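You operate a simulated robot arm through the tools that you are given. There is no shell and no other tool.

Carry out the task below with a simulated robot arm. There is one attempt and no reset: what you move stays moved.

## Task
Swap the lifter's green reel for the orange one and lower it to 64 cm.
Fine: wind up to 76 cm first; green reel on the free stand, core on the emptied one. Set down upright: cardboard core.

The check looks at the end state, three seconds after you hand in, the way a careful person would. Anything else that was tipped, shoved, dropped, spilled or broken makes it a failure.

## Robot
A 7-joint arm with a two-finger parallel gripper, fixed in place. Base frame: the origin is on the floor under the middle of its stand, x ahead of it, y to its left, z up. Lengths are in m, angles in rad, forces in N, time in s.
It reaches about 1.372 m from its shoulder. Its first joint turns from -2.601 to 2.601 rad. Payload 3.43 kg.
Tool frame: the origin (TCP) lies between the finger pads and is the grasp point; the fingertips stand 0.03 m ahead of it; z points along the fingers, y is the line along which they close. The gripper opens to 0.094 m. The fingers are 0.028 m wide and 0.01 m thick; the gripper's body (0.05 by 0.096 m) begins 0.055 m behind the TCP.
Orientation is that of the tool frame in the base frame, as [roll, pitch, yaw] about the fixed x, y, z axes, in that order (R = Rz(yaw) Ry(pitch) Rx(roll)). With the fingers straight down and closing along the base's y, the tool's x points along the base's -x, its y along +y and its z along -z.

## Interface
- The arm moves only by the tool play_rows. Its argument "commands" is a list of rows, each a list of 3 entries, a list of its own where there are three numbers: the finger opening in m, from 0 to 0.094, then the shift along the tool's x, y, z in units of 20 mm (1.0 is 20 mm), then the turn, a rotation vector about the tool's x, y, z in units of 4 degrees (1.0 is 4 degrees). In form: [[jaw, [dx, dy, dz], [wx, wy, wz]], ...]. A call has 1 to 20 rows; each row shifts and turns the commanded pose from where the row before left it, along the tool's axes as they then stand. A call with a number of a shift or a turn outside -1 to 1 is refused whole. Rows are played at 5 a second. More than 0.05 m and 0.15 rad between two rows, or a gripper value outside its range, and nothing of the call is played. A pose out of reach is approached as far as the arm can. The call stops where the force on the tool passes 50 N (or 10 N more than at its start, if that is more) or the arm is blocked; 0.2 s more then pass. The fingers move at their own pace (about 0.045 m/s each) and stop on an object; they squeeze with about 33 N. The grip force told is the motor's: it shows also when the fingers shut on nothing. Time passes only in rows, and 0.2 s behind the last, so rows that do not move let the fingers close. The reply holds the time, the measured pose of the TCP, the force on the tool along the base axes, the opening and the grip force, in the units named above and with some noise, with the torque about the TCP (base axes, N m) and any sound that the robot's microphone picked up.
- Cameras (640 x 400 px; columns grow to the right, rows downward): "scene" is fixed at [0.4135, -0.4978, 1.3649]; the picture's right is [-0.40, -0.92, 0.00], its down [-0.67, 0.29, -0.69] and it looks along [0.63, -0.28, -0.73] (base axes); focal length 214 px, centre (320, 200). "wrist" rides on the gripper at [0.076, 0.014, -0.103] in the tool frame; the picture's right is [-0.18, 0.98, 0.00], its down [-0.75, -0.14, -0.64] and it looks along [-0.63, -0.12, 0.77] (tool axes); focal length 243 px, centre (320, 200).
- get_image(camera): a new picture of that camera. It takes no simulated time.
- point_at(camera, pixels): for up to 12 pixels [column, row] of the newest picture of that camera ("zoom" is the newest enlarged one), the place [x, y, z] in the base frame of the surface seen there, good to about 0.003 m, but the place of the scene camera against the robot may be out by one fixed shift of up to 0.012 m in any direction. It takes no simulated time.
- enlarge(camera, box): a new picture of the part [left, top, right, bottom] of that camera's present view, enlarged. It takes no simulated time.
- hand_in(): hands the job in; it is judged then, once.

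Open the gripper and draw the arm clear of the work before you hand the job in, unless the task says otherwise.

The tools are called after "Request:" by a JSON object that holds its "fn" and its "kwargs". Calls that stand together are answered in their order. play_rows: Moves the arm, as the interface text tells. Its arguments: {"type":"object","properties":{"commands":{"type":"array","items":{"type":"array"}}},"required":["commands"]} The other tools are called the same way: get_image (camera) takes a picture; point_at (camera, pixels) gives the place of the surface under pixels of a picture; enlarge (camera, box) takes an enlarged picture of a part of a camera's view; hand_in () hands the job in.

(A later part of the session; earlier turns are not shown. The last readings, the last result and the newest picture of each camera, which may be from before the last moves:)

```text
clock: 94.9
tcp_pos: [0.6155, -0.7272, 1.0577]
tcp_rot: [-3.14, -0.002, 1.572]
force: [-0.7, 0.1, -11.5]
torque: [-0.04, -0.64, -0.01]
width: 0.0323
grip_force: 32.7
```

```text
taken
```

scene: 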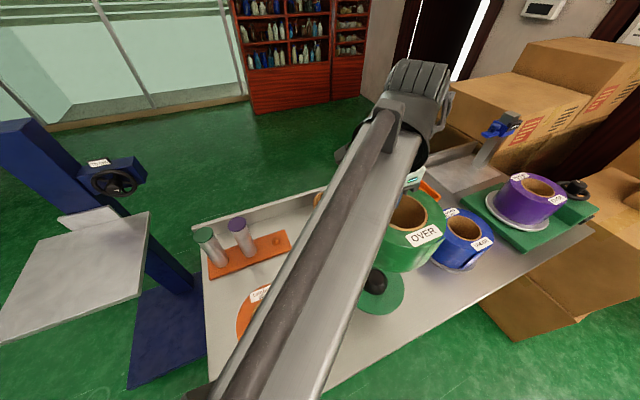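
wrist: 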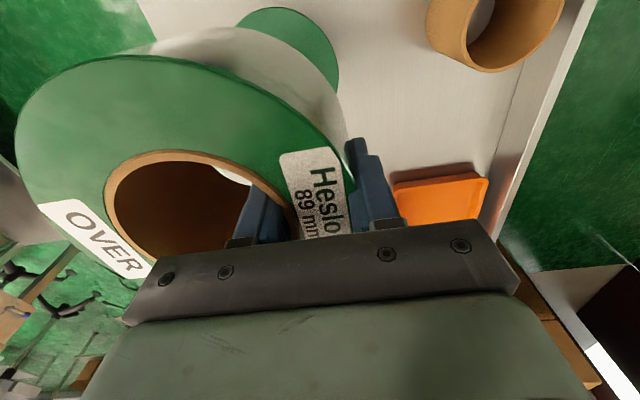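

I compare in the scene frame: reel bore/outer points near (408,215) versus the stand centre (0.574,-0.728), and view the stand edge in the wrist image at (290,40).

Request:
{"fn": "enlarge", "kwargs": {"camera": "scene", "box": [350, 170, 470, 320]}}

Request:
{"fn": "point_at", "kwargs": {"camera": "wrist", "pixels": [[245, 18], [290, 8], [325, 30], [337, 60], [338, 85], [105, 200], [150, 155], [215, 158], [275, 195], [20, 130], [110, 62], [280, 90]]}}

```text
2.67 times, centred on (410, 245) of scene
```

zoom: 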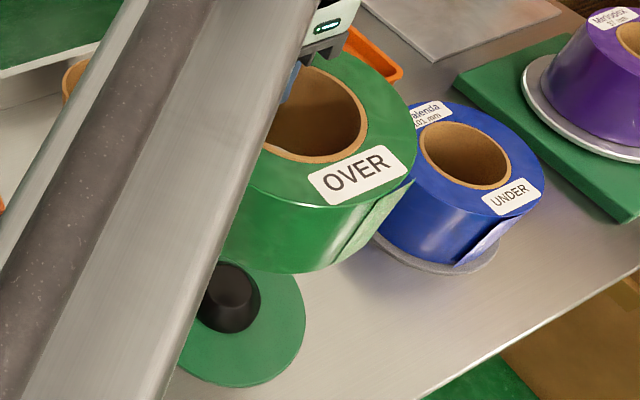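

```text
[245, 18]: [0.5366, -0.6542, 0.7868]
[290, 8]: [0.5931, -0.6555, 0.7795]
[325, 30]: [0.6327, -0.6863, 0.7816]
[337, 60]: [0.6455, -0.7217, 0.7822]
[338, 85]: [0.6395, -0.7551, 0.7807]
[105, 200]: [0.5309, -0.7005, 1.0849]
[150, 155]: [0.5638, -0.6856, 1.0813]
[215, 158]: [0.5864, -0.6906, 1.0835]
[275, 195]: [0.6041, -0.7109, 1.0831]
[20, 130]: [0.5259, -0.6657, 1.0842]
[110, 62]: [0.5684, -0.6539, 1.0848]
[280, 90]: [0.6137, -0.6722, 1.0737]
```

Wrist-frame estimates: stand centre ≈(0.564,-0.7285), reel centre ≈(0.5635,-0.7255). I shift 3 mm toward -Y and descend 17 cm to leave the reel bottom ~2.5 cm above the disc (above cone tip contact check next).

Request:
{"fn": "play_rows", "kwargs": {"commands": [[0.02, [-0.15, 0, 0.5], [0, 0, 0]], [0.02, [0, 0, 1], [0, 0, 0]], [0.02, [0, 0, 1], [0, 0, 0]], [0.02, [0, 0, 1], [0, 0, 0]], [0.02, [0, 0, 1], [0, 0, 0]], [0.02, [0, 0, 1], [0, 0, 0]], [0.02, [0, 0, 1], [0, 0, 0]], [0.02, [0, 0, 0.9], [0, 0, 0]], [0.02, [0, 0, 0.5], [0, 0, 0]], [0.02, [0, 0, 0], [0, 0, 0]]]}}

Request:
{"fn": "get_image", "kwargs": {"camera": "scene"}}

Request:
{"fn": "get_image", "kwargs": {"camera": "wrist"}}

```text
clock: 97.1
tcp_pos: [0.6184, -0.7316, 0.9003]
tcp_rot: [-3.14, -0.002, 1.572]
force: [-0.4, 0.3, -12.0]
torque: [-0.04, -0.67, -0.02]
width: 0.0324
grip_force: 33.4
```

```text
taken
```

scene: 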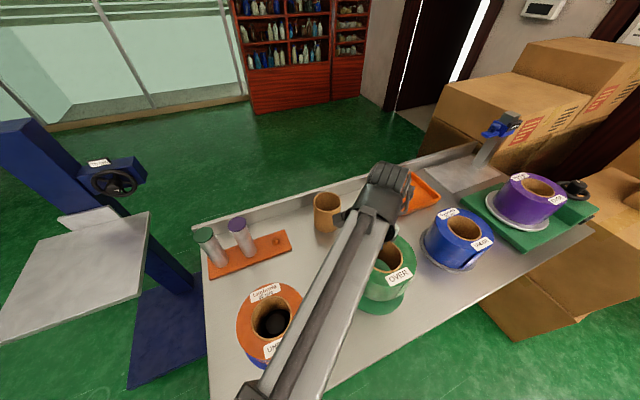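

```text
taken
```

wrist: 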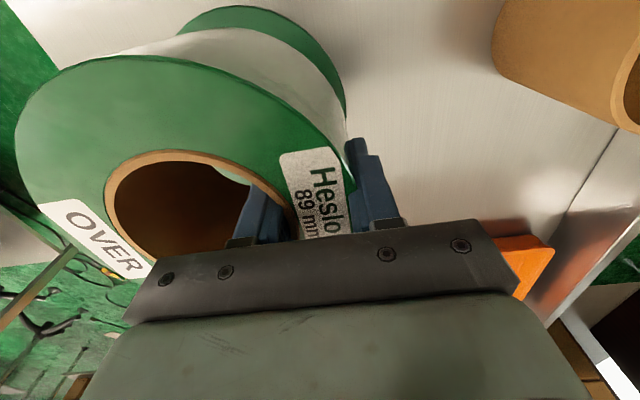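

Reel bottom ≈0.837, ~5 cm over the disc. I re-measure stand disc edge and reel rim in the wrist view, and check the forearm's height over the orange reel.

Request:
{"fn": "point_at", "kwargs": {"camera": "wrist", "pixels": [[185, 22], [230, 8], [280, 18], [320, 50], [343, 95], [340, 120], [105, 200], [150, 157], [215, 160], [275, 195], [20, 130], [110, 62]]}}

Request:
{"fn": "point_at", "kwargs": {"camera": "scene", "pixels": [[300, 330], [285, 365], [325, 290], [345, 250], [310, 380], [275, 390], [340, 310], [360, 215], [400, 270], [365, 295], [395, 250], [410, 285]]}}

```text
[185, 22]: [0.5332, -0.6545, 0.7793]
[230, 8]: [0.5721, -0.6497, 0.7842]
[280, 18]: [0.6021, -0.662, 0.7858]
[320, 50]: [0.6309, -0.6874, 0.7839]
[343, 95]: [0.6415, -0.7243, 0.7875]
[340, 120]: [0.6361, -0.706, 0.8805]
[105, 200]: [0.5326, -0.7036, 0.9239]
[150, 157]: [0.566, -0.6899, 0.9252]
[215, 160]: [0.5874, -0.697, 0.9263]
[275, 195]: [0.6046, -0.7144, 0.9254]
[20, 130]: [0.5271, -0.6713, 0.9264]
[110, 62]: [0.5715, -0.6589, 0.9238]
```

```text
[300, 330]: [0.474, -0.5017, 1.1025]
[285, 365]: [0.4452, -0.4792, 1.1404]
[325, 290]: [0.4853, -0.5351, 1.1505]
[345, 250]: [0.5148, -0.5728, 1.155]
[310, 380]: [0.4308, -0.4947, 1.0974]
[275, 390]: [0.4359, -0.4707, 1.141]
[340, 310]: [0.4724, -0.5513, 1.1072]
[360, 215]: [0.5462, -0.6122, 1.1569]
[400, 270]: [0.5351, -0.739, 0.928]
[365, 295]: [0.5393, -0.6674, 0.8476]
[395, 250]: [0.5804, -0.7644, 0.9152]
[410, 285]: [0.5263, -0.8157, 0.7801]
```

Reel centre (0.565,-0.7295) vs stand (0.5635,-0.729): within 2 mm. I shift 1.5 mm in -X and descend slowly toward contact, watching the force.

Request:
{"fn": "play_rows", "kwargs": {"commands": [[0.02, [0, -0.07, 0.4], [0, 0, 0]], [0.02, [0, 0, 0.4], [0, 0, 0]], [0.02, [0, 0, 0.4], [0, 0, 0]], [0.02, [0, 0, 0.4], [0, 0, 0]], [0.02, [0, 0, 0.3], [0, 0, 0]], [0.02, [0, 0, 0.2], [0, 0, 0]], [0.02, [0, 0, 0], [0, 0, 0]]]}}

Request:
{"fn": "get_image", "kwargs": {"camera": "wrist"}}

```text
clock: 98.7
tcp_pos: [0.6142, -0.7313, 0.8599]
tcp_rot: [-3.14, -0.001, 1.573]
force: [0.0, 0.2, -11.7]
torque: [-0.05, -0.62, -0.04]
width: 0.0324
grip_force: 33.0
```

```text
taken
```

wrist: 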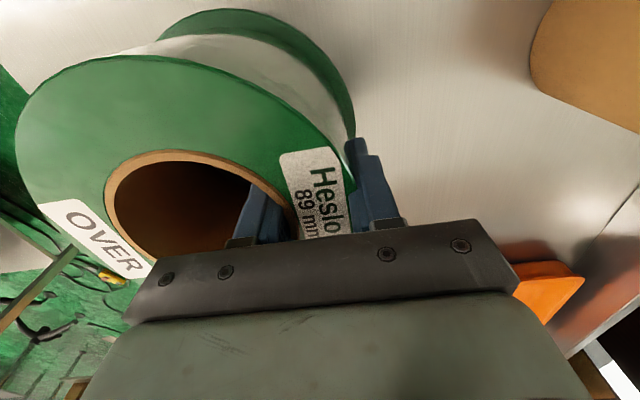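

No contact yet, and the cone tip is already inside the bore without side force. I continue in 2 mm steps and watch for the weight to transfer.

Request:
{"fn": "play_rows", "kwargs": {"commands": [[0.02, [0, 0, 0.1], [0, 0, 0]], [0.02, [0, 0, 0.1], [0, 0, 0]], [0.02, [0, 0, 0.1], [0, 0, 0]], [0.02, [0, 0, 0.1], [0, 0, 0]], [0.02, [0, 0, 0], [0, 0, 0]]]}}

```text
clock: 99.9
tcp_pos: [0.6134, -0.7309, 0.8511]
tcp_rot: [-3.139, -0.002, 1.573]
force: [-0.4, -0.2, -11.3]
torque: [-0.01, -0.61, -0.01]
width: 0.0322
grip_force: 32.6
```

Still hanging (-11.3 N) at z≈0.851; I step down 1 mm at a time.

Request:
{"fn": "play_rows", "kwargs": {"commands": [[0.02, [0, 0, 0.06], [0, 0, 0]], [0.02, [0, 0, 0.06], [0, 0, 0]], [0.02, [0, 0, 0], [0, 0, 0]]]}}

Request:
{"fn": "play_rows", "kwargs": {"commands": [[0.02, [0, 0, 0.06], [0, 0, 0]], [0.02, [0, 0, 0], [0, 0, 0]]]}}

```text
clock: 100.7
tcp_pos: [0.6147, -0.7309, 0.8511]
tcp_rot: [-3.141, -0.002, 1.572]
force: [0.7, -2.3, 0.4]
torque: [0.66, 0.15, 0.01]
width: 0.0324
grip_force: 32.9
```

```text
clock: 101.3
tcp_pos: [0.6163, -0.7323, 0.8496]
tcp_rot: [-3.14, 0.0, 1.572]
force: [3.8, -6.3, 14.1]
torque: [0.75, 0.04, 0.01]
width: 0.032
grip_force: 33.2
```

Contact: +14 N with small lateral push (3.8,-6.3), meaning the cone wants the reel slightly toward -Y/+X. I ease up 1 mm, shift 2 mm -Y and 1 mm +X, and settle again.

Request:
{"fn": "play_rows", "kwargs": {"commands": [[0.02, [0, 0, -0.1], [0, 0, 0]], [0.02, [-0.1, 0.05, 0], [0, 0, 0]], [0.02, [0, 0, 0], [0, 0, 0]]]}}

Request:
{"fn": "play_rows", "kwargs": {"commands": [[0.02, [0, 0, 0.06], [0, 0, 0]], [0.02, [0, 0, 0], [0, 0, 0]]]}}

```text
clock: 102.1
tcp_pos: [0.6155, -0.7315, 0.8507]
tcp_rot: [-3.14, -0.004, 1.57]
force: [-0.8, 0.2, -8.3]
torque: [-0.04, -0.51, -0.04]
width: 0.0323
grip_force: 32.7
```

```text
clock: 102.7
tcp_pos: [0.616, -0.732, 0.8505]
tcp_rot: [-3.141, -0.001, 1.573]
force: [-1.1, 5.6, 8.8]
torque: [-0.71, -0.01, -0.17]
width: 0.0325
grip_force: 33.3
```

Now the side force flipped (+5.6 N), so the centre lies between; I shift back 1 mm (+Y) after easing up, then settle.

Request:
{"fn": "play_rows", "kwargs": {"commands": [[0.02, [0, 0, -0.06], [0, 0, 0]], [0.02, [0.05, 0, 0], [0, 0, 0]], [0.02, [0, 0, 0.06], [0, 0, 0]], [0.02, [0, 0, 0], [0, 0, 0]]]}}

Request:
{"fn": "play_rows", "kwargs": {"commands": [[0.02, [0, 0, 0.05], [0, 0, 0]], [0.02, [0, 0, 0], [0, 0, 0]]]}}

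Request:
{"fn": "get_image", "kwargs": {"camera": "wrist"}}

Request:
{"fn": "get_image", "kwargs": {"camera": "scene"}}

```text
clock: 103.7
tcp_pos: [0.6158, -0.7315, 0.8507]
tcp_rot: [3.141, 0.002, 1.571]
force: [5.3, -7.3, 12.1]
torque: [0.67, -0.02, 0.02]
width: 0.0325
grip_force: 32.9
```

```text
clock: 104.3
tcp_pos: [0.6152, -0.7304, 0.8484]
tcp_rot: [3.14, -0.003, 1.571]
force: [6.7, -3.9, 19.9]
torque: [-0.08, 0.04, -0.03]
width: 0.0327
grip_force: 33.0
```

```text
taken
```

wrist: 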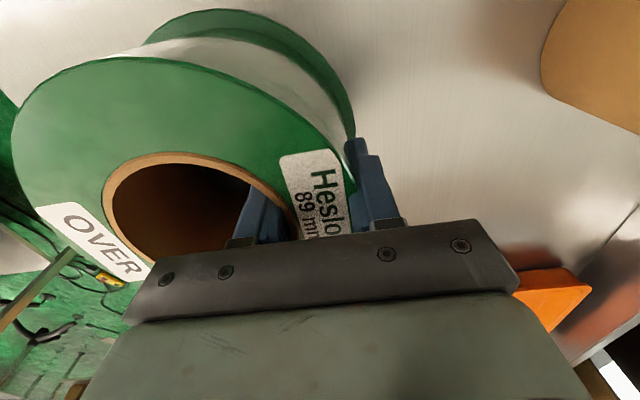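

```text
taken
```

scene: 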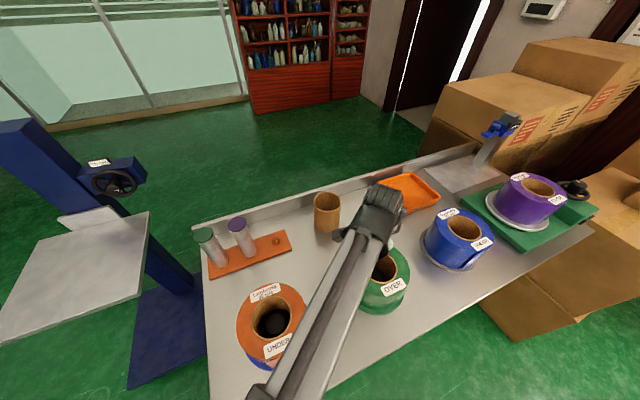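

Seated: force +20 N with torque ≈0 and TCP z 0.848 (top ≈0.875, as expected on the disc). I ease off 0.5 mm and open the fingers moderately to release.

Request:
{"fn": "play_rows", "kwargs": {"commands": [[0.02, [0, 0, -0.025], [0, 0, 0]], [0.036, [0, 0, 0], [0, 0, 0]], [0.04, [0, 0, 0], [0, 0, 0]], [0.046, [0, 0, 0], [0, 0, 0]], [0.046, [0, 0, 0], [0, 0, 0]]]}}

Request:
{"fn": "get_image", "kwargs": {"camera": "wrist"}}

```text
clock: 105.5
tcp_pos: [0.6158, -0.731, 0.8483]
tcp_rot: [-3.14, -0.002, 1.574]
force: [0.1, 0.2, -0.3]
torque: [0.03, -0.03, 0.02]
width: 0.0461
grip_force: 0.0
```

```text
taken
```

wrist: 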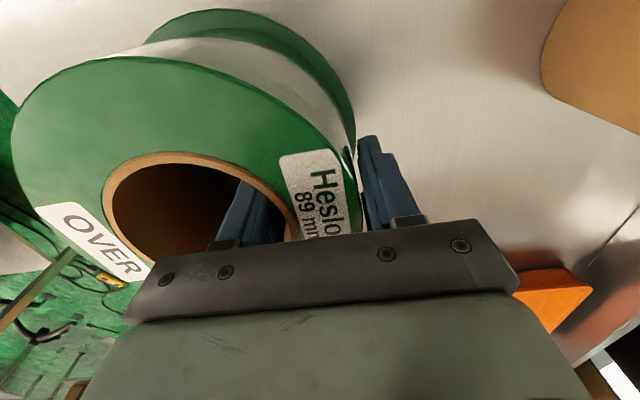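

Released with zero force and the reel hasn't moved. I raise straight up 16 cm and check how it sits.

Request:
{"fn": "play_rows", "kwargs": {"commands": [[0.046, [0, 0, -0.5], [0, 0, 0]], [0.046, [0, 0, -0.5], [0, 0, 0]], [0.046, [0, 0, -1], [0, 0, 0]], [0.05, [0, 0, -1], [0, 0, 0]], [0.06, [0, 0, -1], [0, 0, 0]], [0.06, [0, 0, -1], [0, 0, 0]], [0.06, [0, 0, -1], [0, 0, 0]], [0.06, [0, 0, -1], [0, 0, 0]], [0.06, [0, 0, -1], [0, 0, 0]], [0.06, [0, 0, -1], [0, 0, 0]]]}}

Request:
{"fn": "get_image", "kwargs": {"camera": "wrist"}}

Request:
{"fn": "enlarge", "kwargs": {"camera": "scene", "box": [340, 200, 460, 330]}}

```text
clock: 107.7
tcp_pos: [0.6141, -0.7335, 1.0316]
tcp_rot: [-3.139, -0.002, 1.571]
force: [-0.4, 0.2, -0.4]
torque: [-0.03, 0.0, -0.02]
width: 0.0601
grip_force: 0.1
```

```text
taken
```

wrist: 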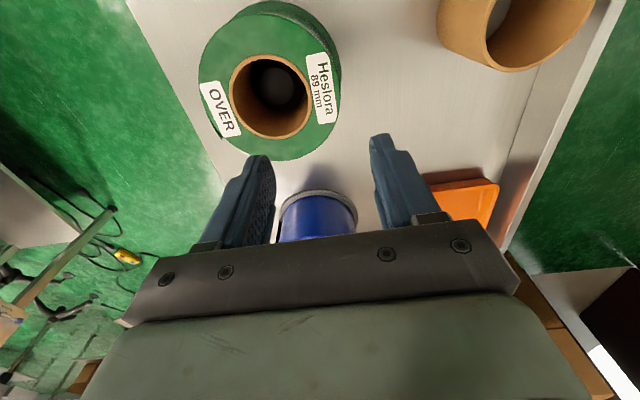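

```text
3.08 times, centred on (400, 265) of scene
```

zoom: 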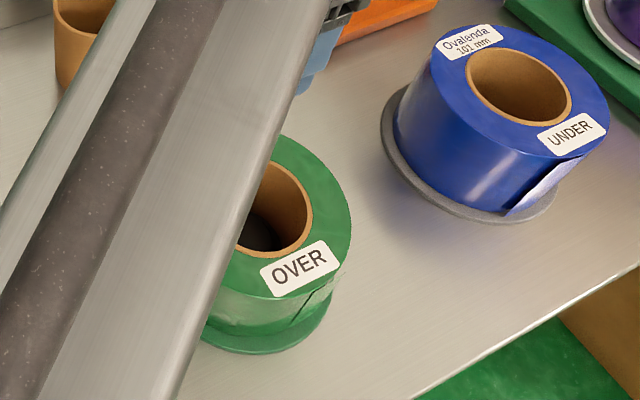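

The green reel sits on the free stand around the cone. I check that its top is level and now plan the orange reel: measure both in this wrist view where visible.

Request:
{"fn": "point_at", "kwargs": {"camera": "wrist", "pixels": [[210, 60], [270, 25], [325, 120], [280, 150], [225, 130], [305, 60], [243, 100], [300, 100], [270, 62], [272, 130], [540, 60], [470, 40]]}}

```text
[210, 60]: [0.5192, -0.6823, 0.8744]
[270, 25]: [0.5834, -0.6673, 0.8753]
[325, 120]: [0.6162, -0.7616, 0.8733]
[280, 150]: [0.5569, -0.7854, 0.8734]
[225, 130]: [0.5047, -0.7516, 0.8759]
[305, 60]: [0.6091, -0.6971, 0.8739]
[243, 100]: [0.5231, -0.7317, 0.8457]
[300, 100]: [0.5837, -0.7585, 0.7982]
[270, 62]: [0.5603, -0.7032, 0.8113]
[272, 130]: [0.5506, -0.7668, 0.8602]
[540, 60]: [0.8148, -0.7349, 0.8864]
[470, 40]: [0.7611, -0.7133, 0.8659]
```

Level (0.873–0.876) and seated. Next I move above the orange reel region, stopping at y≈-0.40 to measure it with the wrist camera.

Request:
{"fn": "play_rows", "kwargs": {"commands": [[0.06, [0.5, 0, 0], [0, 0, 0]], [0.06, [1, 0, 0], [0, 0, 0]], [0.06, [1, 0, 0], [0, 0, 0]], [0.06, [1, 0, 0], [0, 0, 0]], [0.06, [1, 0, 0], [0, 0, 0]], [0.06, [1, 0, 0], [0, 0, 0]], [0.06, [1, 0, 0], [0, 0, 0]], [0.06, [1, 0, 0], [0, 0, 0]], [0.06, [1, 0, 0], [0, 0, 0]], [0.06, [1, 0, 0], [0, 0, 0]], [0.06, [1, 0, 0], [0, 0, 0]], [0.06, [1, 0, 0], [0, 0, 0]], [0.06, [1, 0, 0], [0, 0, 0]], [0.06, [1, 0, 0], [0, 0, 0]], [0.06, [1, 0, 0], [0, 0, 0]], [0.06, [1, 0, 0], [0, 0, 0]], [0.06, [1, 0, 0], [0, 0, 0]], [0.06, [0.2, 0, 0], [0, 0, 0]], [0.06, [0, 0, 0], [0, 0, 0]]]}}

Request:
{"fn": "get_image", "kwargs": {"camera": "wrist"}}

Request:
{"fn": "get_image", "kwargs": {"camera": "scene"}}

```text
clock: 111.7
tcp_pos: [0.6148, -0.3976, 1.0277]
tcp_rot: [-3.14, -0.002, 1.573]
force: [0.1, 0.4, -0.5]
torque: [0.05, 0.01, 0.04]
width: 0.0599
grip_force: 0.1
```

```text
taken
```

wrist: 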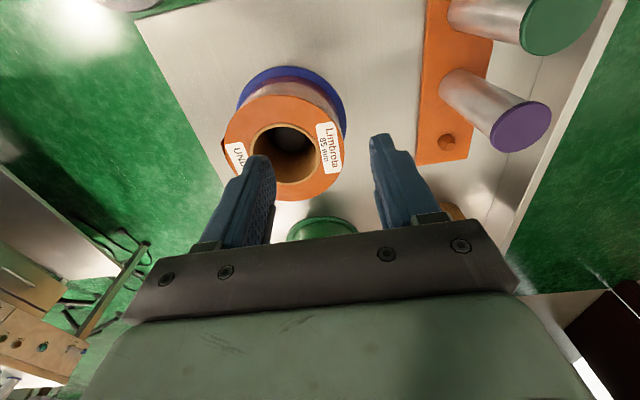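

```text
taken
```

scene: 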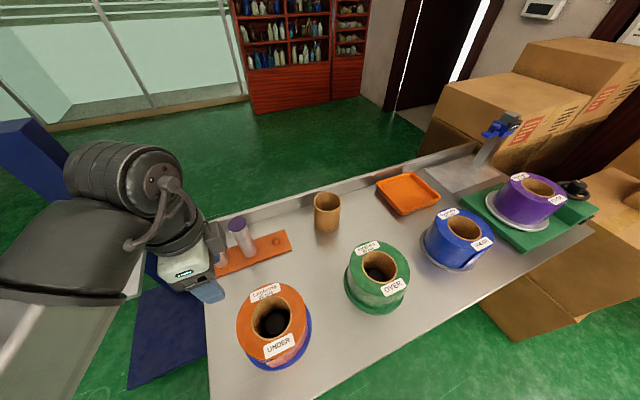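

The orange reel is in view at (285,150). I enlarge and measure its rim and edges.

Request:
{"fn": "enlarge", "kwargs": {"camera": "wrist", "box": [210, 55, 360, 215]}}

```text
2.50 times, centred on (285, 135) of wrist
```

zoom: 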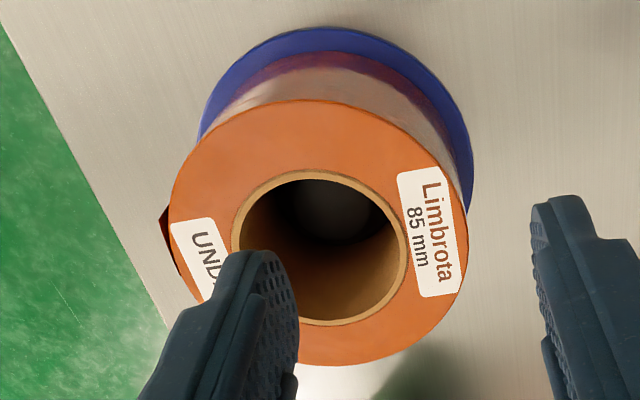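

Request:
{"fn": "point_at", "kwargs": {"camera": "zoom", "pixels": [[318, 174], [236, 225], [405, 240], [340, 322], [280, 190], [380, 200], [310, 104], [172, 200], [463, 260], [340, 362], [440, 325], [215, 145]]}}

```text
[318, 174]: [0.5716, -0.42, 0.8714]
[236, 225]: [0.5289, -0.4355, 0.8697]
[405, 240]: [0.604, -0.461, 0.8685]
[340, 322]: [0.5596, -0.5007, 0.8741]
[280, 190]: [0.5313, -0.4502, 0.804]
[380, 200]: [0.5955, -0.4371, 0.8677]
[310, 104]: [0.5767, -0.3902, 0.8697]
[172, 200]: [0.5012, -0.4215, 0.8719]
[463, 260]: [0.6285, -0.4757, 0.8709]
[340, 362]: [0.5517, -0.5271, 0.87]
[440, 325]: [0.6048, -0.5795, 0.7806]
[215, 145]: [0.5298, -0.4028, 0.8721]
```

Orange reel: centre ≈(0.563,-0.4585), top ≈0.8715. I go above its +x wall at (0.617,-0.4585) and descend to z≈0.92 first.

Request:
{"fn": "play_rows", "kwargs": {"commands": [[0.056, [-0.8, 0.1, 0], [0, 0, 0]], [0.056, [-0.8, 0, 0], [0, 0, 0]], [0.056, [-0.8, 0, 0], [0, 0, 0]], [0.056, [-0.65, 0, 0], [0, 0, 0]], [0.056, [0, 0, 1], [0, 0, 0]], [0.056, [0, 0, 1], [0, 0, 0]], [0.056, [0, 0, 1], [0, 0, 0]], [0.056, [0, 0, 1], [0, 0, 0]], [0.056, [0, 0, 1], [0, 0, 0]], [0.056, [0, 0, 0.4], [0, 0, 0]], [0.056, [0, 0, 0], [0, 0, 0]]]}}

Request:
{"fn": "get_image", "kwargs": {"camera": "wrist"}}

Request:
{"fn": "get_image", "kwargs": {"camera": "scene"}}

```text
clock: 114.1
tcp_pos: [0.6169, -0.4592, 0.9223]
tcp_rot: [3.141, -0.001, 1.573]
force: [-0.4, 0.2, -0.1]
torque: [0.01, -0.03, -0.02]
width: 0.056
grip_force: 0.0
```

```text
taken
```

wrist: 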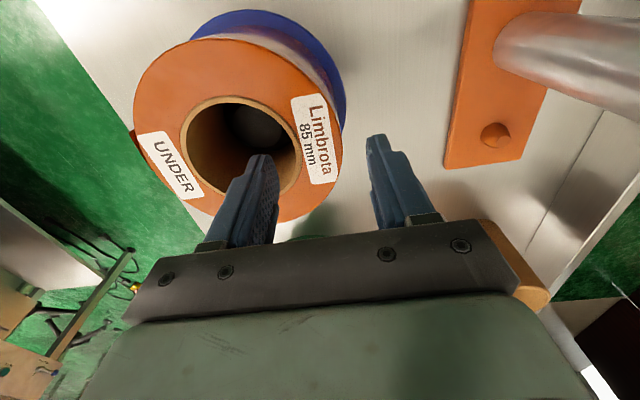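

```text
taken
```

scene: 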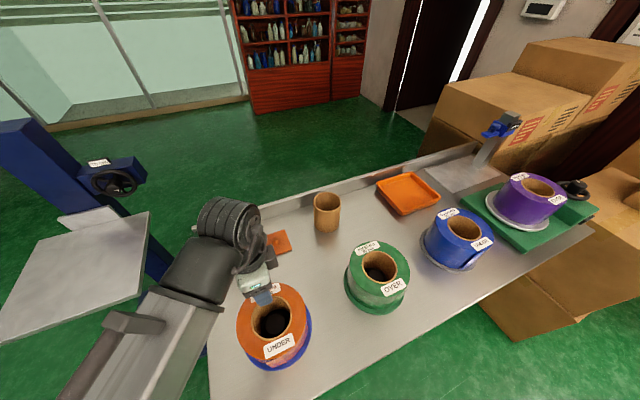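

The arm's ribbed wrist joint near (232,225) comes close to the rollers; I check its height and position before descending.

Request:
{"fn": "point_at", "kwargs": {"camera": "scene", "pixels": [[232, 225], [210, 225], [250, 225], [258, 240], [240, 250], [265, 250], [200, 235], [225, 260], [262, 258], [270, 240], [195, 280], [245, 280]]}}

Request:
{"fn": "enlarge", "kwargs": {"camera": "scene", "box": [170, 180, 330, 340]}}

```text
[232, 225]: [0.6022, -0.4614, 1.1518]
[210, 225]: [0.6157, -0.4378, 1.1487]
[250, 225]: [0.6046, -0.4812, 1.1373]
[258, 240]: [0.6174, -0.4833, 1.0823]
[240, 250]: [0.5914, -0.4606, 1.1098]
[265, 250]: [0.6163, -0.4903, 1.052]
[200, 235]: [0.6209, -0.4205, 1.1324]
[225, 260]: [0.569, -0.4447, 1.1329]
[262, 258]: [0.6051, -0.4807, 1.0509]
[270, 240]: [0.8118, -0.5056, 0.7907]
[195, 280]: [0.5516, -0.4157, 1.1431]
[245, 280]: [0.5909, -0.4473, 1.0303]
```

```text
2.50 times, centred on (250, 260) of scene
```

zoom: 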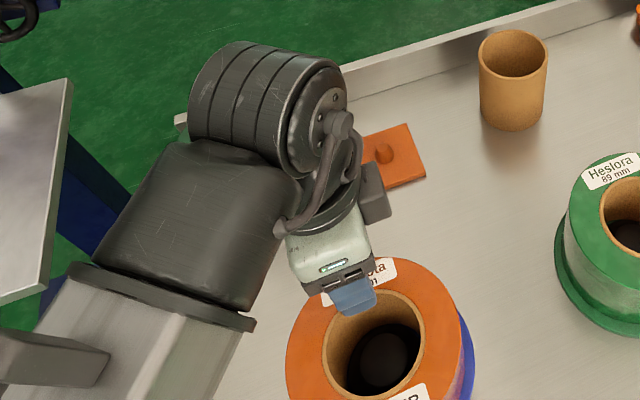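

The wrist is at z≈1.1–1.15 around x=0.6, well away from the rollers. I descend 70 mm to grasp depth (TCP z≈0.852).

Request:
{"fn": "play_rows", "kwargs": {"commands": [[0.056, [0, 0, 0.5], [0, 0, 0]], [0.056, [0, 0, 0.5], [0, 0, 0]], [0.056, [0, 0, 0.5], [0, 0, 0]], [0.056, [0, 0, 0.5], [0, 0, 0]], [0.056, [0, 0, 0.5], [0, 0, 0]], [0.056, [0, 0, 0.5], [0, 0, 0]], [0.056, [0, 0, 0.5], [0, 0, 0]], [0.056, [0, 0, 0], [0, 0, 0]]]}}

Request:
{"fn": "get_image", "kwargs": {"camera": "wrist"}}

Request:
{"fn": "enlarge", "kwargs": {"camera": "scene", "box": [200, 240, 340, 380]}}

```text
clock: 115.9
tcp_pos: [0.6178, -0.4574, 0.8512]
tcp_rot: [-3.139, -0.001, 1.574]
force: [0.3, 0.5, 0.3]
torque: [-0.02, -0.02, 0.0]
width: 0.0559
grip_force: 0.1
```

```text
taken
```

wrist: 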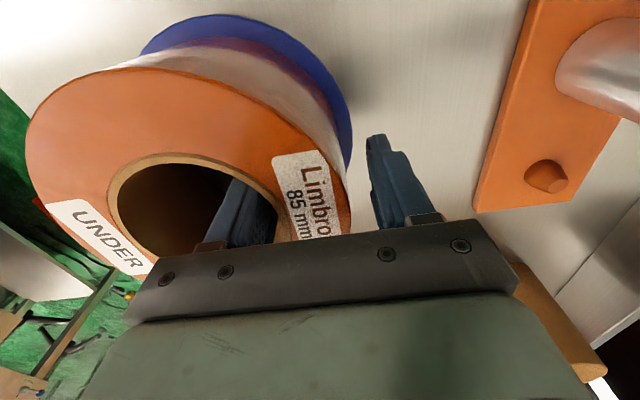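

```text
2.86 times, centred on (270, 310) of scene
```

zoom: 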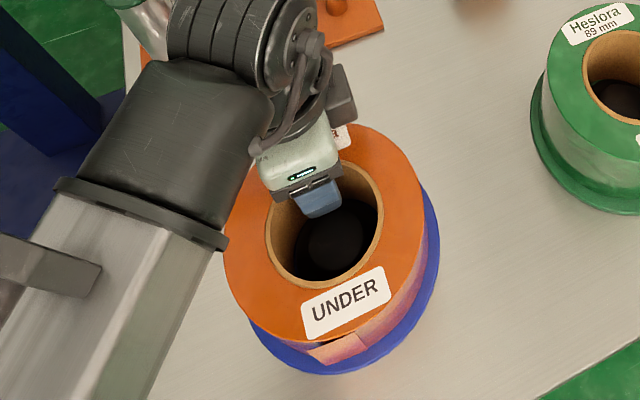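

The inner finger is inside the bore above the cone, the outer one outside. I close on the wall.

Request:
{"fn": "play_rows", "kwargs": {"commands": [[0.045, [0, 0, 0], [0, 0, 0]], [0.03, [0, 0, 0], [0, 0, 0]], [0.02, [0, 0, 0], [0, 0, 0]], [0.02, [0, 0, 0], [0, 0, 0]], [0.02, [0, 0, 0], [0, 0, 0]]]}}

Request:
{"fn": "play_rows", "kwargs": {"commands": [[0.02, [0, 0, -0.2], [0, 0, 0]], [0.02, [0, 0, -0.3], [0, 0, 0]], [0.02, [0, 0, -0.5], [0, 0, 0]], [0.02, [0, 0, -0.5], [0, 0, 0]], [0.02, [0, 0, -0.5], [0, 0, 0]], [0.02, [0, 0, 0], [0, 0, 0]]]}}

Request:
{"fn": "get_image", "kwargs": {"camera": "wrist"}}

Request:
{"fn": "enlarge", "kwargs": {"camera": "scene", "box": [200, 240, 340, 380]}}

```text
clock: 117.1
tcp_pos: [0.6171, -0.4581, 0.852]
tcp_rot: [-3.14, -0.003, 1.57]
force: [-10.4, -0.5, 0.5]
torque: [-0.23, 0.07, -0.07]
width: 0.0323
grip_force: 32.8
```

```text
clock: 118.5
tcp_pos: [0.6197, -0.4565, 0.8902]
tcp_rot: [-3.14, -0.001, 1.572]
force: [0.6, 0.1, -10.9]
torque: [-0.01, -0.6, -0.02]
width: 0.0326
grip_force: 33.0
```

```text
taken
```

wrist: 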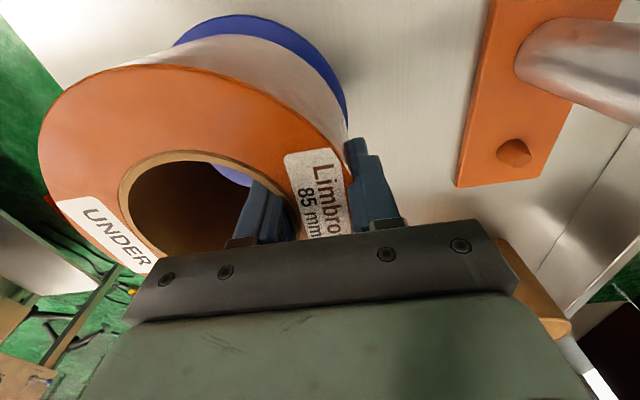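

```text
2.86 times, centred on (270, 310) of scene
```

zoom: 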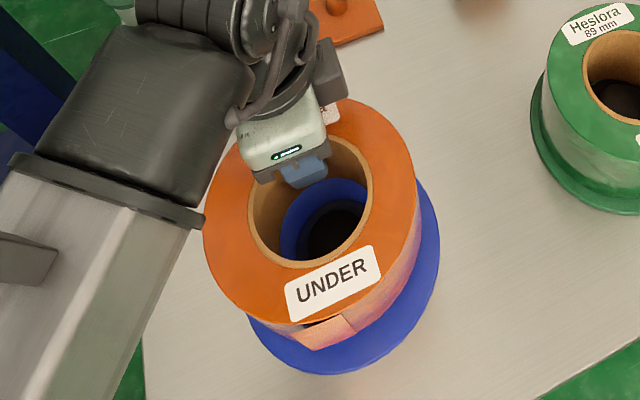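

The orange reel is held level (10.9 N), its stand stayed put. I lift to z≈1.06 and start the diagonal back to the lifter.

Request:
{"fn": "play_rows", "kwargs": {"commands": [[0.02, [0, 0, -0.6], [0, 0, 0]], [0.02, [0, 0, -1], [0, 0, 0]], [0.02, [0, 0, -1], [0, 0, 0]], [0.02, [0, 0, -1], [0, 0, 0]], [0.02, [0, 0, -1], [0, 0, 0]], [0.02, [0, 0, -1], [0, 0, 0]], [0.02, [0, 0, -1], [0, 0, 0]], [0.02, [0, 0, -1], [0, 0, 0]], [0.02, [0, 0, -1], [0, 0, 0]], [0.02, [0.5, 0.4, 0], [0, 0, 0]], [0.02, [0.976, 0.776, 0], [0, 0, 0]], [0.02, [0.976, 0.776, 0], [0, 0, 0]], [0.02, [0.976, 0.776, 0], [0, 0, 0]], [0.02, [0.976, 0.776, 0], [0, 0, 0]], [0.02, [0.976, 0.776, 0], [0, 0, 0]], [0.02, [0.976, 0.776, 0], [0, 0, 0]], [0.02, [0.976, 0.776, 0], [0, 0, 0]], [0.02, [0.976, 0.776, 0], [0, 0, 0]], [0.02, [0.976, 0.776, 0], [0, 0, 0]], [0.02, [0.5, 0.4, 0], [0, 0, 0]]]}}

Request:
{"fn": "get_image", "kwargs": {"camera": "scene"}}

```text
clock: 122.7
tcp_pos: [0.7735, -0.2645, 1.0627]
tcp_rot: [-3.14, -0.002, 1.57]
force: [-0.7, -1.0, -11.2]
torque: [0.01, -0.62, -0.01]
width: 0.0324
grip_force: 33.5
```

```text
taken
```

scene: 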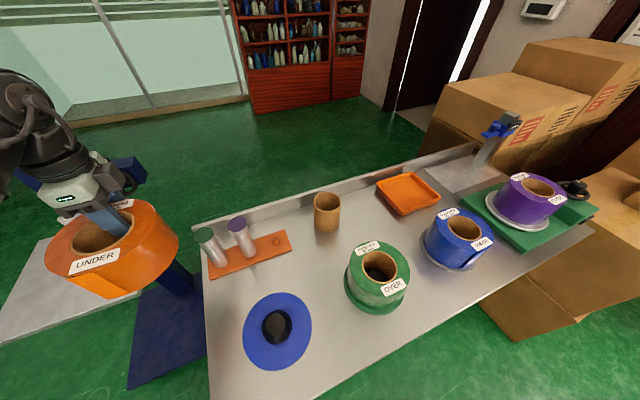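

The blue stand is empty and undisturbed. I continue to above the lifter platform target TCP (1.005,0.030).

Request:
{"fn": "play_rows", "kwargs": {"commands": [[0.02, [0.5, 0.4, 0], [0, 0, 0]], [0.02, [0.98, 0.773, 0], [0, 0, 0]], [0.02, [0.98, 0.773, 0], [0, 0, 0]], [0.02, [0.98, 0.773, 0], [0, 0, 0]], [0.02, [0.98, 0.773, 0], [0, 0, 0]], [0.02, [0.98, 0.773, 0], [0, 0, 0]], [0.02, [0.98, 0.773, 0], [0, 0, 0]], [0.02, [0.98, 0.773, 0], [0, 0, 0]], [0.02, [0.98, 0.773, 0], [0, 0, 0]], [0.02, [0.98, 0.773, 0], [0, 0, 0]], [0.02, [0.98, 0.773, 0], [0, 0, 0]], [0.02, [0.98, 0.773, 0], [0, 0, 0]], [0.02, [0.98, 0.773, 0], [0, 0, 0]], [0.02, [0.98, 0.773, 0], [0, 0, 0]], [0.02, [0.98, 0.773, 0], [0, 0, 0]], [0.02, [0.5, 0.37, 0], [0, 0, 0]], [0.02, [0, 0, 0], [0, 0, 0]]]}}

Request:
{"fn": "get_image", "kwargs": {"camera": "scene"}}

Request:
{"fn": "get_image", "kwargs": {"camera": "wrist"}}

```text
clock: 126.3
tcp_pos: [1.0064, 0.0315, 1.0625]
tcp_rot: [-3.14, -0.002, 1.571]
force: [-0.2, 0.5, -12.6]
torque: [0.0, -0.63, 0.01]
width: 0.0323
grip_force: 32.6
```

```text
taken
```

scene: 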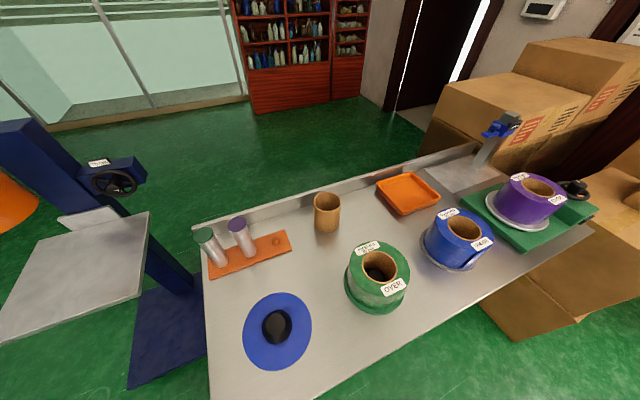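

```text
taken
```

wrist: 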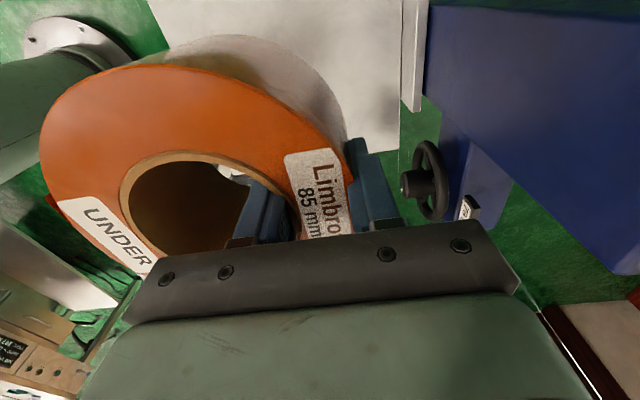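

Above the platform. I descend 20 cm to leave ~3 cm, then check alignment.

Request:
{"fn": "play_rows", "kwargs": {"commands": [[0.02, [0, 0, 0.6], [0, 0, 0]], [0.02, [0, 0, 1], [0, 0, 0]], [0.02, [0, 0, 1], [0, 0, 0]], [0.02, [0, 0, 1], [0, 0, 0]], [0.02, [0, 0, 1], [0, 0, 0]], [0.02, [0, 0, 1], [0, 0, 0]], [0.02, [0, 0, 1], [0, 0, 0]], [0.02, [0, 0, 1], [0, 0, 0]], [0.02, [0, 0, 1], [0, 0, 0]], [0.02, [0, 0, 1], [0, 0, 0]], [0.02, [0, 0, 0.6], [0, 0, 0]], [0.02, [0, 0, 0], [0, 0, 0]]]}}

Request:
{"fn": "get_image", "kwargs": {"camera": "wrist"}}

Request:
{"fn": "enlarge", "kwargs": {"camera": "scene", "box": [0, 170, 160, 330]}}

```text
clock: 128.9
tcp_pos: [1.0057, 0.0326, 0.8597]
tcp_rot: [-3.138, -0.002, 1.572]
force: [-0.8, 0.0, -12.7]
torque: [-0.03, -0.65, 0.01]
width: 0.0324
grip_force: 33.4
```

```text
taken
```

wrist: 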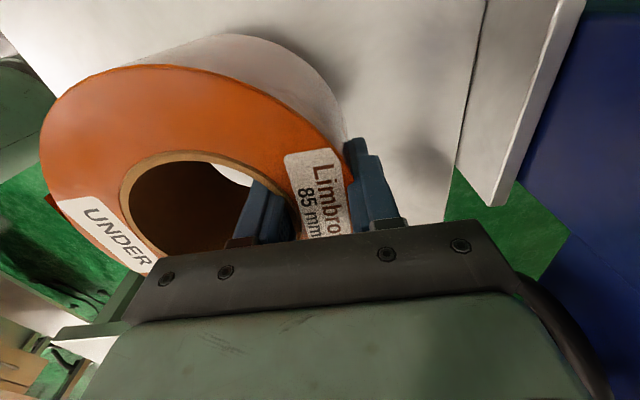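

```text
2.50 times, centred on (80, 250) of scene
```

zoom: 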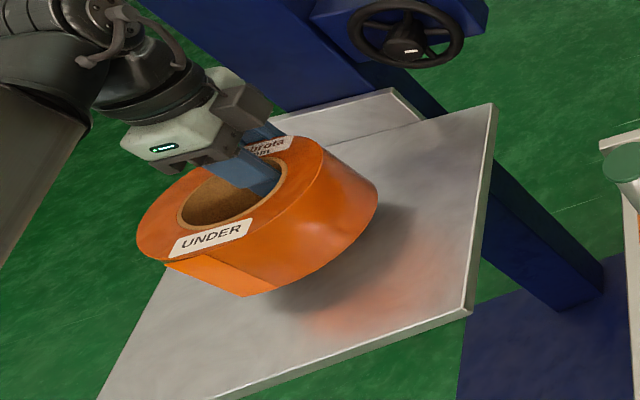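

Aligned over the platform where the green reel stood. I descend 28 mm and then creep to contact.

Request:
{"fn": "play_rows", "kwargs": {"commands": [[0.02, [0, 0, 0.3], [0, 0, 0]], [0.02, [0, 0, 0.3], [0, 0, 0]], [0.02, [0, 0, 0.3], [0, 0, 0]], [0.02, [0, 0, 0.3], [0, 0, 0]], [0.02, [0, 0, 0.2], [0, 0, 0]], [0.02, [0, 0, 0], [0, 0, 0]]]}}

Request:
{"fn": "play_rows", "kwargs": {"commands": [[0.02, [0, 0, 0.07], [0, 0, 0]], [0.02, [0, 0, 0.07], [0, 0, 0]], [0.02, [0, 0, 0], [0, 0, 0]]]}}

```text
clock: 130.3
tcp_pos: [1.0047, 0.0323, 0.8304]
tcp_rot: [-3.14, 0.0, 1.572]
force: [0.0, -0.7, -11.6]
torque: [0.04, -0.6, -0.03]
width: 0.0326
grip_force: 32.7
```

```text
clock: 131.1
tcp_pos: [1.0048, 0.0323, 0.8291]
tcp_rot: [-3.139, -0.002, 1.572]
force: [-0.3, 0.5, -11.4]
torque: [0.04, -0.58, -0.01]
width: 0.0323
grip_force: 33.1
```

Request:
{"fn": "play_rows", "kwargs": {"commands": [[0.02, [0, 0, 0.06], [0, 0, 0]], [0.02, [0, 0, 0], [0, 0, 0]]]}}

Request:
{"fn": "play_rows", "kwargs": {"commands": [[0.02, [0, 0, 0.05], [0, 0, 0]], [0.02, [0, 0, 0], [0, 0, 0]]]}}

```text
clock: 131.7
tcp_pos: [1.0056, 0.0326, 0.8267]
tcp_rot: [-3.14, -0.002, 1.573]
force: [2.9, -1.2, -1.1]
torque: [-0.1, 0.21, 0.12]
width: 0.0322
grip_force: 32.7
```

```text
clock: 132.3
tcp_pos: [1.0047, 0.0319, 0.8277]
tcp_rot: [3.139, -0.002, 1.571]
force: [9.0, -2.9, 16.1]
torque: [-0.07, 0.21, 0.1]
width: 0.0326
grip_force: 33.1
```

The reel is down on the platform (force +16 N at z≈0.827, as predicted). I ease up 0.5 mm and open the fingers.

Request:
{"fn": "play_rows", "kwargs": {"commands": [[0.02, [0, 0, -0.025], [0, 0, 0]], [0.036, [0, 0, 0], [0, 0, 0]], [0.042, [0, 0, 0], [0, 0, 0]], [0.052, [0, 0, 0], [0, 0, 0]], [0.052, [0, 0, 0], [0, 0, 0]]]}}

Request:
{"fn": "get_image", "kwargs": {"camera": "wrist"}}

```text
clock: 133.5
tcp_pos: [1.0051, 0.0322, 0.8271]
tcp_rot: [-3.141, -0.002, 1.574]
force: [-0.6, -0.5, -0.3]
torque: [0.0, -0.01, 0.01]
width: 0.052
grip_force: 0.0
```

```text
taken
```

wrist: 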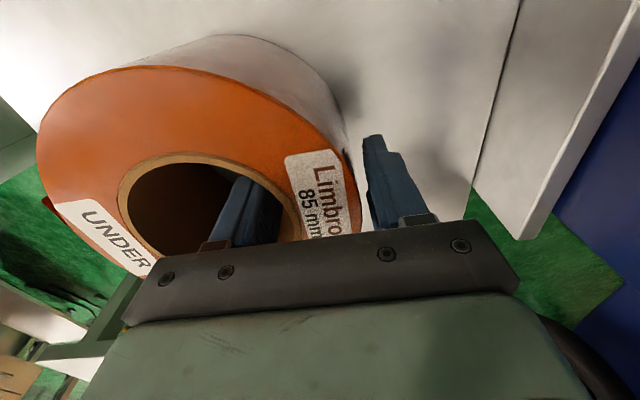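

Released cleanly with no residual force. I raise straight up to z≈1.06 and start moving toward the cardboard core.

Request:
{"fn": "play_rows", "kwargs": {"commands": [[0.052, [0, 0, -0.5], [0, 0, 0]], [0.052, [0, 0, -0.5], [0, 0, 0]], [0.052, [0, 0, -1], [0, 0, 0]], [0.052, [0, 0, -1], [0, 0, 0]], [0.052, [0, 0, -1], [0, 0, 0]], [0.052, [0, 0, -1], [0, 0, 0]], [0.052, [0, 0, -1], [0, 0, 0]], [0.052, [0, 0, -1], [0, 0, 0]], [0.052, [0, 0, -1], [0, 0, 0]], [0.052, [0, 0, -1], [0, 0, 0]], [0.052, [0, 0, -1], [0, 0, 0]], [0.052, [0, 0, -1], [0, 0, 0]], [0.052, [0, 0, -0.6], [0, 0, 0]], [0.052, [-0.5, -0.17, 0], [0, 0, 0]], [0.052, [-1, -0.334, 0], [0, 0, 0]], [0.052, [-1, -0.334, 0], [0, 0, 0]], [0.052, [-1, -0.334, 0], [0, 0, 0]], [0.052, [-1, -0.334, 0], [0, 0, 0]], [0.052, [-1, -0.334, 0], [0, 0, 0]], [0.052, [-0.5, -0.17, 0], [0, 0, 0]]]}}

Request:
{"fn": "get_image", "kwargs": {"camera": "scene"}}

Request:
{"fn": "get_image", "kwargs": {"camera": "wrist"}}

```text
clock: 137.7
tcp_pos: [0.965, -0.0893, 1.0575]
tcp_rot: [-3.139, -0.001, 1.572]
force: [-0.5, 0.3, 0.6]
torque: [-0.02, -0.02, -0.03]
width: 0.0519
grip_force: 0.0
```

```text
taken
```

scene: 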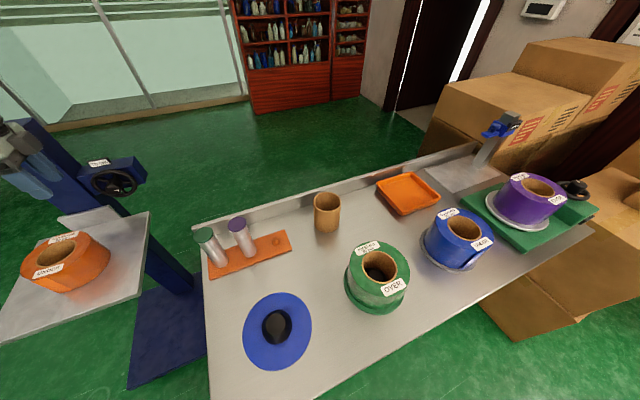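

```text
taken
```

wrist: 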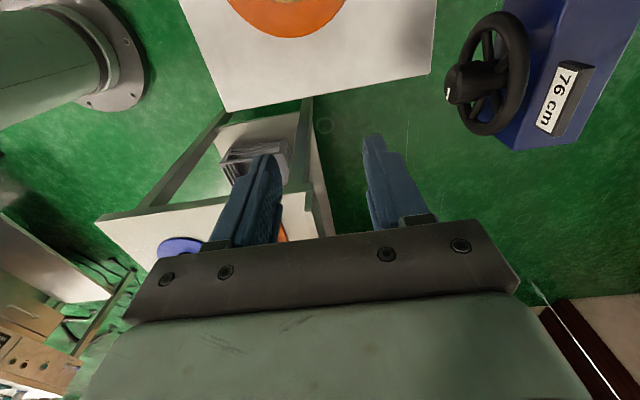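

Orange reel stands on the lifter platform; the scene view now gives a clear look at the emptied blue stand at (277,332), which I measure.

Request:
{"fn": "enlarge", "kwargs": {"camera": "scene", "box": [235, 285, 320, 380]}}

```text
4.21 times, centred on (278, 332) of scene
```

zoom: 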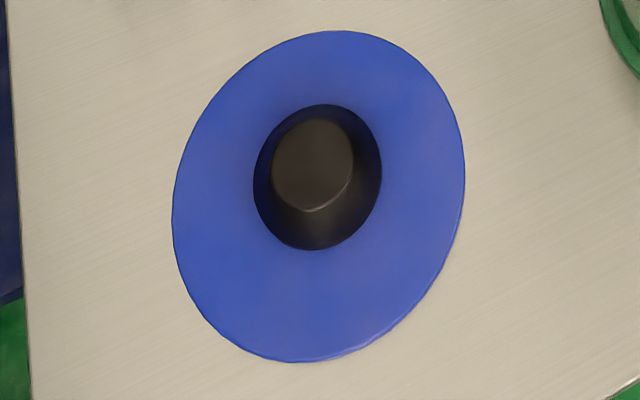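

I take points on the blue stand's cone top, cone base and disc edge, while continuing no motion.

Request:
{"fn": "point_at", "kwargs": {"camera": "zoom", "pixels": [[275, 170], [350, 160], [318, 122], [308, 208], [256, 180], [379, 170], [310, 247], [176, 200], [462, 180], [335, 36], [300, 358], [240, 320]]}}

Request:
{"fn": "play_rows", "kwargs": {"commands": [[0.052, [-0.5, -0.17, 0], [0, 0, 0]], [0.052, [-1, -0.334, 0], [0, 0, 0]], [0.052, [-1, -0.334, 0], [0, 0, 0]], [0.052, [-1, -0.334, 0], [0, 0, 0]], [0.052, [-1, -0.334, 0], [0, 0, 0]], [0.052, [-1, -0.334, 0], [0, 0, 0]], [0.052, [-1, -0.334, 0], [0, 0, 0]], [0.052, [-1, -0.334, 0], [0, 0, 0]], [0.052, [-1, -0.334, 0], [0, 0, 0]], [0.052, [-1, -0.334, 0], [0, 0, 0]], [0.052, [-1, -0.334, 0], [0, 0, 0]], [0.052, [-1, -0.334, 0], [0, 0, 0]], [0.052, [-1, -0.334, 0], [0, 0, 0]], [0.052, [-1, -0.334, 0], [0, 0, 0]], [0.052, [-1, -0.334, 0], [0, 0, 0]], [0.052, [-1, -0.334, 0], [0, 0, 0]], [0.052, [-1, -0.334, 0], [0, 0, 0]], [0.052, [-1, -0.334, 0], [0, 0, 0]], [0.052, [-1, -0.334, 0], [0, 0, 0]], [0.052, [-1, -0.334, 0], [0, 0, 0]]]}}

```text
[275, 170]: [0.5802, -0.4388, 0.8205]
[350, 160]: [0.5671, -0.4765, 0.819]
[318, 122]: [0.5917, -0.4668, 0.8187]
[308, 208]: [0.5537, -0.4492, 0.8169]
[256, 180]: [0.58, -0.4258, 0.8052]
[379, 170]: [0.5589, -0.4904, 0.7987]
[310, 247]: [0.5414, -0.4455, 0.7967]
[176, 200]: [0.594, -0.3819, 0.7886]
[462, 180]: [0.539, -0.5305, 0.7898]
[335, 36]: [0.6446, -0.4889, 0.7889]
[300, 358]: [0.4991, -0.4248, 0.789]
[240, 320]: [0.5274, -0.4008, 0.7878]
```

```text
clock: 141.9
tcp_pos: [0.8348, -0.4804, 1.0599]
tcp_rot: [-3.14, -0.002, 1.573]
force: [-0.1, -0.1, 0.5]
torque: [0.04, 0.0, 0.0]
width: 0.0521
grip_force: 0.0
```

Blue stand centre in the robot frame ≈(0.5625,-0.459). I continue to y≈-0.62 to view the core from the wrist camera.

Request:
{"fn": "play_rows", "kwargs": {"commands": [[0.052, [-1, -0.334, 0], [0, 0, 0]], [0.052, [-1, -0.334, 0], [0, 0, 0]], [0.052, [-1, -0.334, 0], [0, 0, 0]], [0.052, [-1, -0.334, 0], [0, 0, 0]], [0.052, [-1, -0.334, 0], [0, 0, 0]], [0.052, [-1, -0.334, 0], [0, 0, 0]], [0.052, [-1, -0.334, 0], [0, 0, 0]], [0.052, [0, 0, 0], [0, 0, 0]]]}}

Request:
{"fn": "get_image", "kwargs": {"camera": "wrist"}}

Request:
{"fn": "get_image", "kwargs": {"camera": "scene"}}

```text
clock: 143.7
tcp_pos: [0.7868, -0.6195, 1.0585]
tcp_rot: [-3.14, -0.001, 1.573]
force: [-0.4, -0.4, 0.0]
torque: [-0.03, 0.01, -0.03]
width: 0.0519
grip_force: 0.0
```

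```text
taken
```

wrist: 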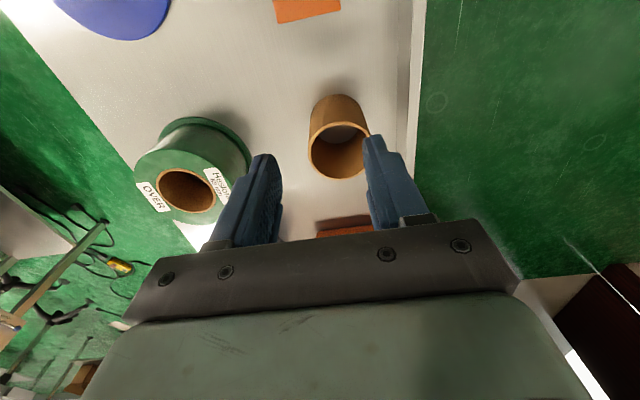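

```text
taken
```

scene: 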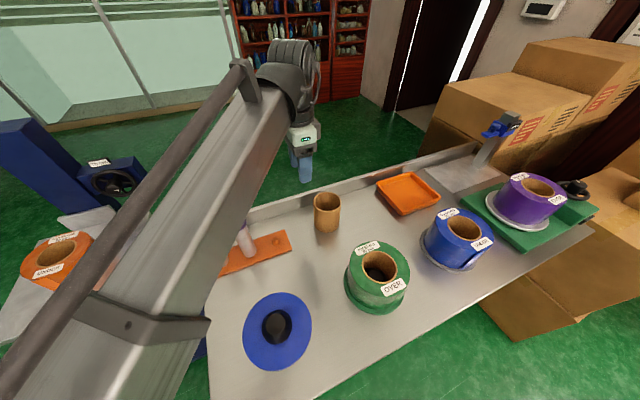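

The core is visible in the wrist view at (337,145). I enlarge to measure its rim.

Request:
{"fn": "enlarge", "kwargs": {"camera": "wrist", "box": [295, 85, 385, 190]}}

```text
3.81 times, centred on (340, 138) of wrist
```

zoom: 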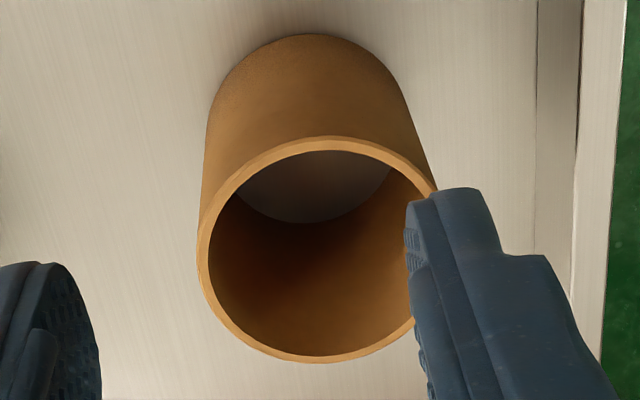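

I take rim points on the core's top ring in this zoom.

Request:
{"fn": "point_at", "kwargs": {"camera": "zoom", "pixels": [[202, 250], [218, 310], [310, 358], [255, 340], [380, 335], [330, 142], [260, 165], [400, 170], [225, 200], [430, 190], [310, 45], [320, 210]]}}

```text
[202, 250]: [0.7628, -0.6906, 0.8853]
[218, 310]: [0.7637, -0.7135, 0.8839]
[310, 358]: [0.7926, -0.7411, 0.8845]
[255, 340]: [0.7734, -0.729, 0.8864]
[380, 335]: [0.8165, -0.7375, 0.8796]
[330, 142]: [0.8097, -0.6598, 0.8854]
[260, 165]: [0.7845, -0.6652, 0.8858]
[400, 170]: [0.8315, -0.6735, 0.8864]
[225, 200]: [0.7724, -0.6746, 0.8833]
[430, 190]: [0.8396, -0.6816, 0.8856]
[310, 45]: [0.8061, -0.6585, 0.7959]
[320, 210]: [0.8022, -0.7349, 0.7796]
```

Core: centre ≈(0.802,-0.7005), wall radius ≈0.040, top z≈0.885. I go above its -x wall at (0.7625,-0.7005) and descend to z≈0.94 first.

Request:
{"fn": "play_rows", "kwargs": {"commands": [[0.045, [-0.81, -0.243, 0], [0, 0, 0]], [0.045, [-0.81, -0.243, 0], [0, 0, 0]], [0.045, [-0.81, -0.243, 0], [0, 0, 0]], [0.045, [-0.81, -0.243, 0], [0, 0, 0]], [0.045, [-0.81, -0.243, 0], [0, 0, 0]], [0.045, [0, 0, 1], [0, 0, 0]], [0.045, [0, 0, 1], [0, 0, 0]], [0.045, [0, 0, 1], [0, 0, 0]], [0.045, [0, 0, 1], [0, 0, 0]], [0.045, [0, 0, 1], [0, 0, 0]], [0.045, [0, 0, 0.9], [0, 0, 0]], [0.045, [0, 0, 0], [0, 0, 0]]]}}

Request:
{"fn": "get_image", "kwargs": {"camera": "wrist"}}

Request:
{"fn": "get_image", "kwargs": {"camera": "scene"}}

```text
clock: 146.3
tcp_pos: [0.7605, -0.7011, 0.94]
tcp_rot: [-3.14, -0.002, 1.572]
force: [0.0, 0.0, -0.3]
torque: [-0.01, -0.02, 0.01]
width: 0.0451
grip_force: 0.1
```

```text
taken
```

wrist: 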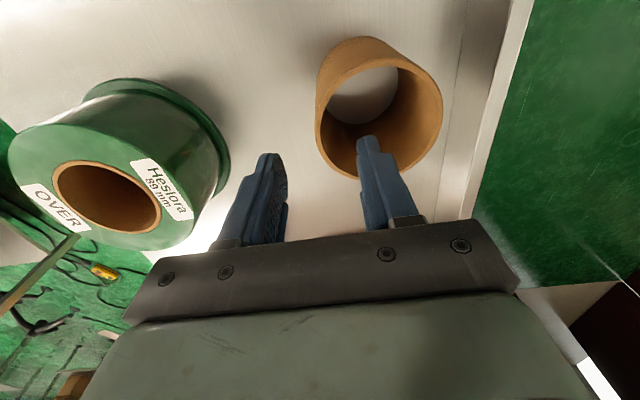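

```text
taken
```

scene: 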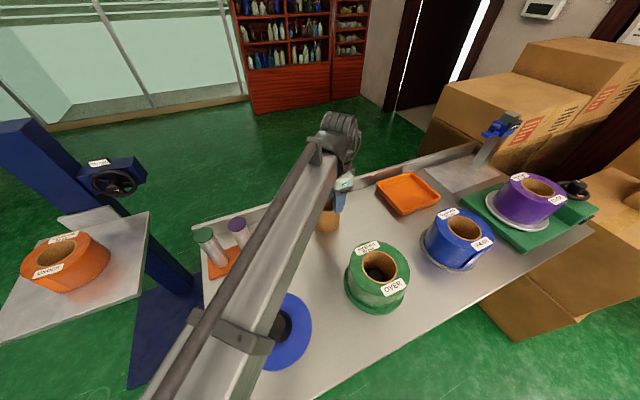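

The right finger is above the bore and the left one outside the core's near wall. I descend 85 mm to grasp depth.

Request:
{"fn": "play_rows", "kwargs": {"commands": [[0.045, [0, 0.08, 0.6], [0, 0, 0]], [0.045, [0, 0, 0.6], [0, 0, 0]], [0.045, [0, 0, 0.6], [0, 0, 0]], [0.045, [0, 0, 0.6], [0, 0, 0]], [0.045, [0, 0, 0.6], [0, 0, 0]], [0.045, [0, 0, 0.6], [0, 0, 0]], [0.045, [0, 0, 0.6], [0, 0, 0]], [0.045, [0, 0, 0], [0, 0, 0]]]}}

Request:
{"fn": "get_image", "kwargs": {"camera": "wrist"}}

```text
clock: 148.1
tcp_pos: [0.7637, -0.6989, 0.8553]
tcp_rot: [-3.14, -0.001, 1.572]
force: [-0.3, 0.1, 0.1]
torque: [-0.03, -0.01, -0.01]
width: 0.045
grip_force: 0.0
```

```text
taken
```

wrist: 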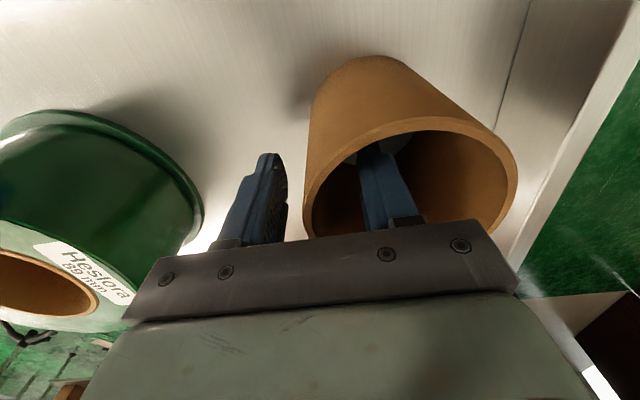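

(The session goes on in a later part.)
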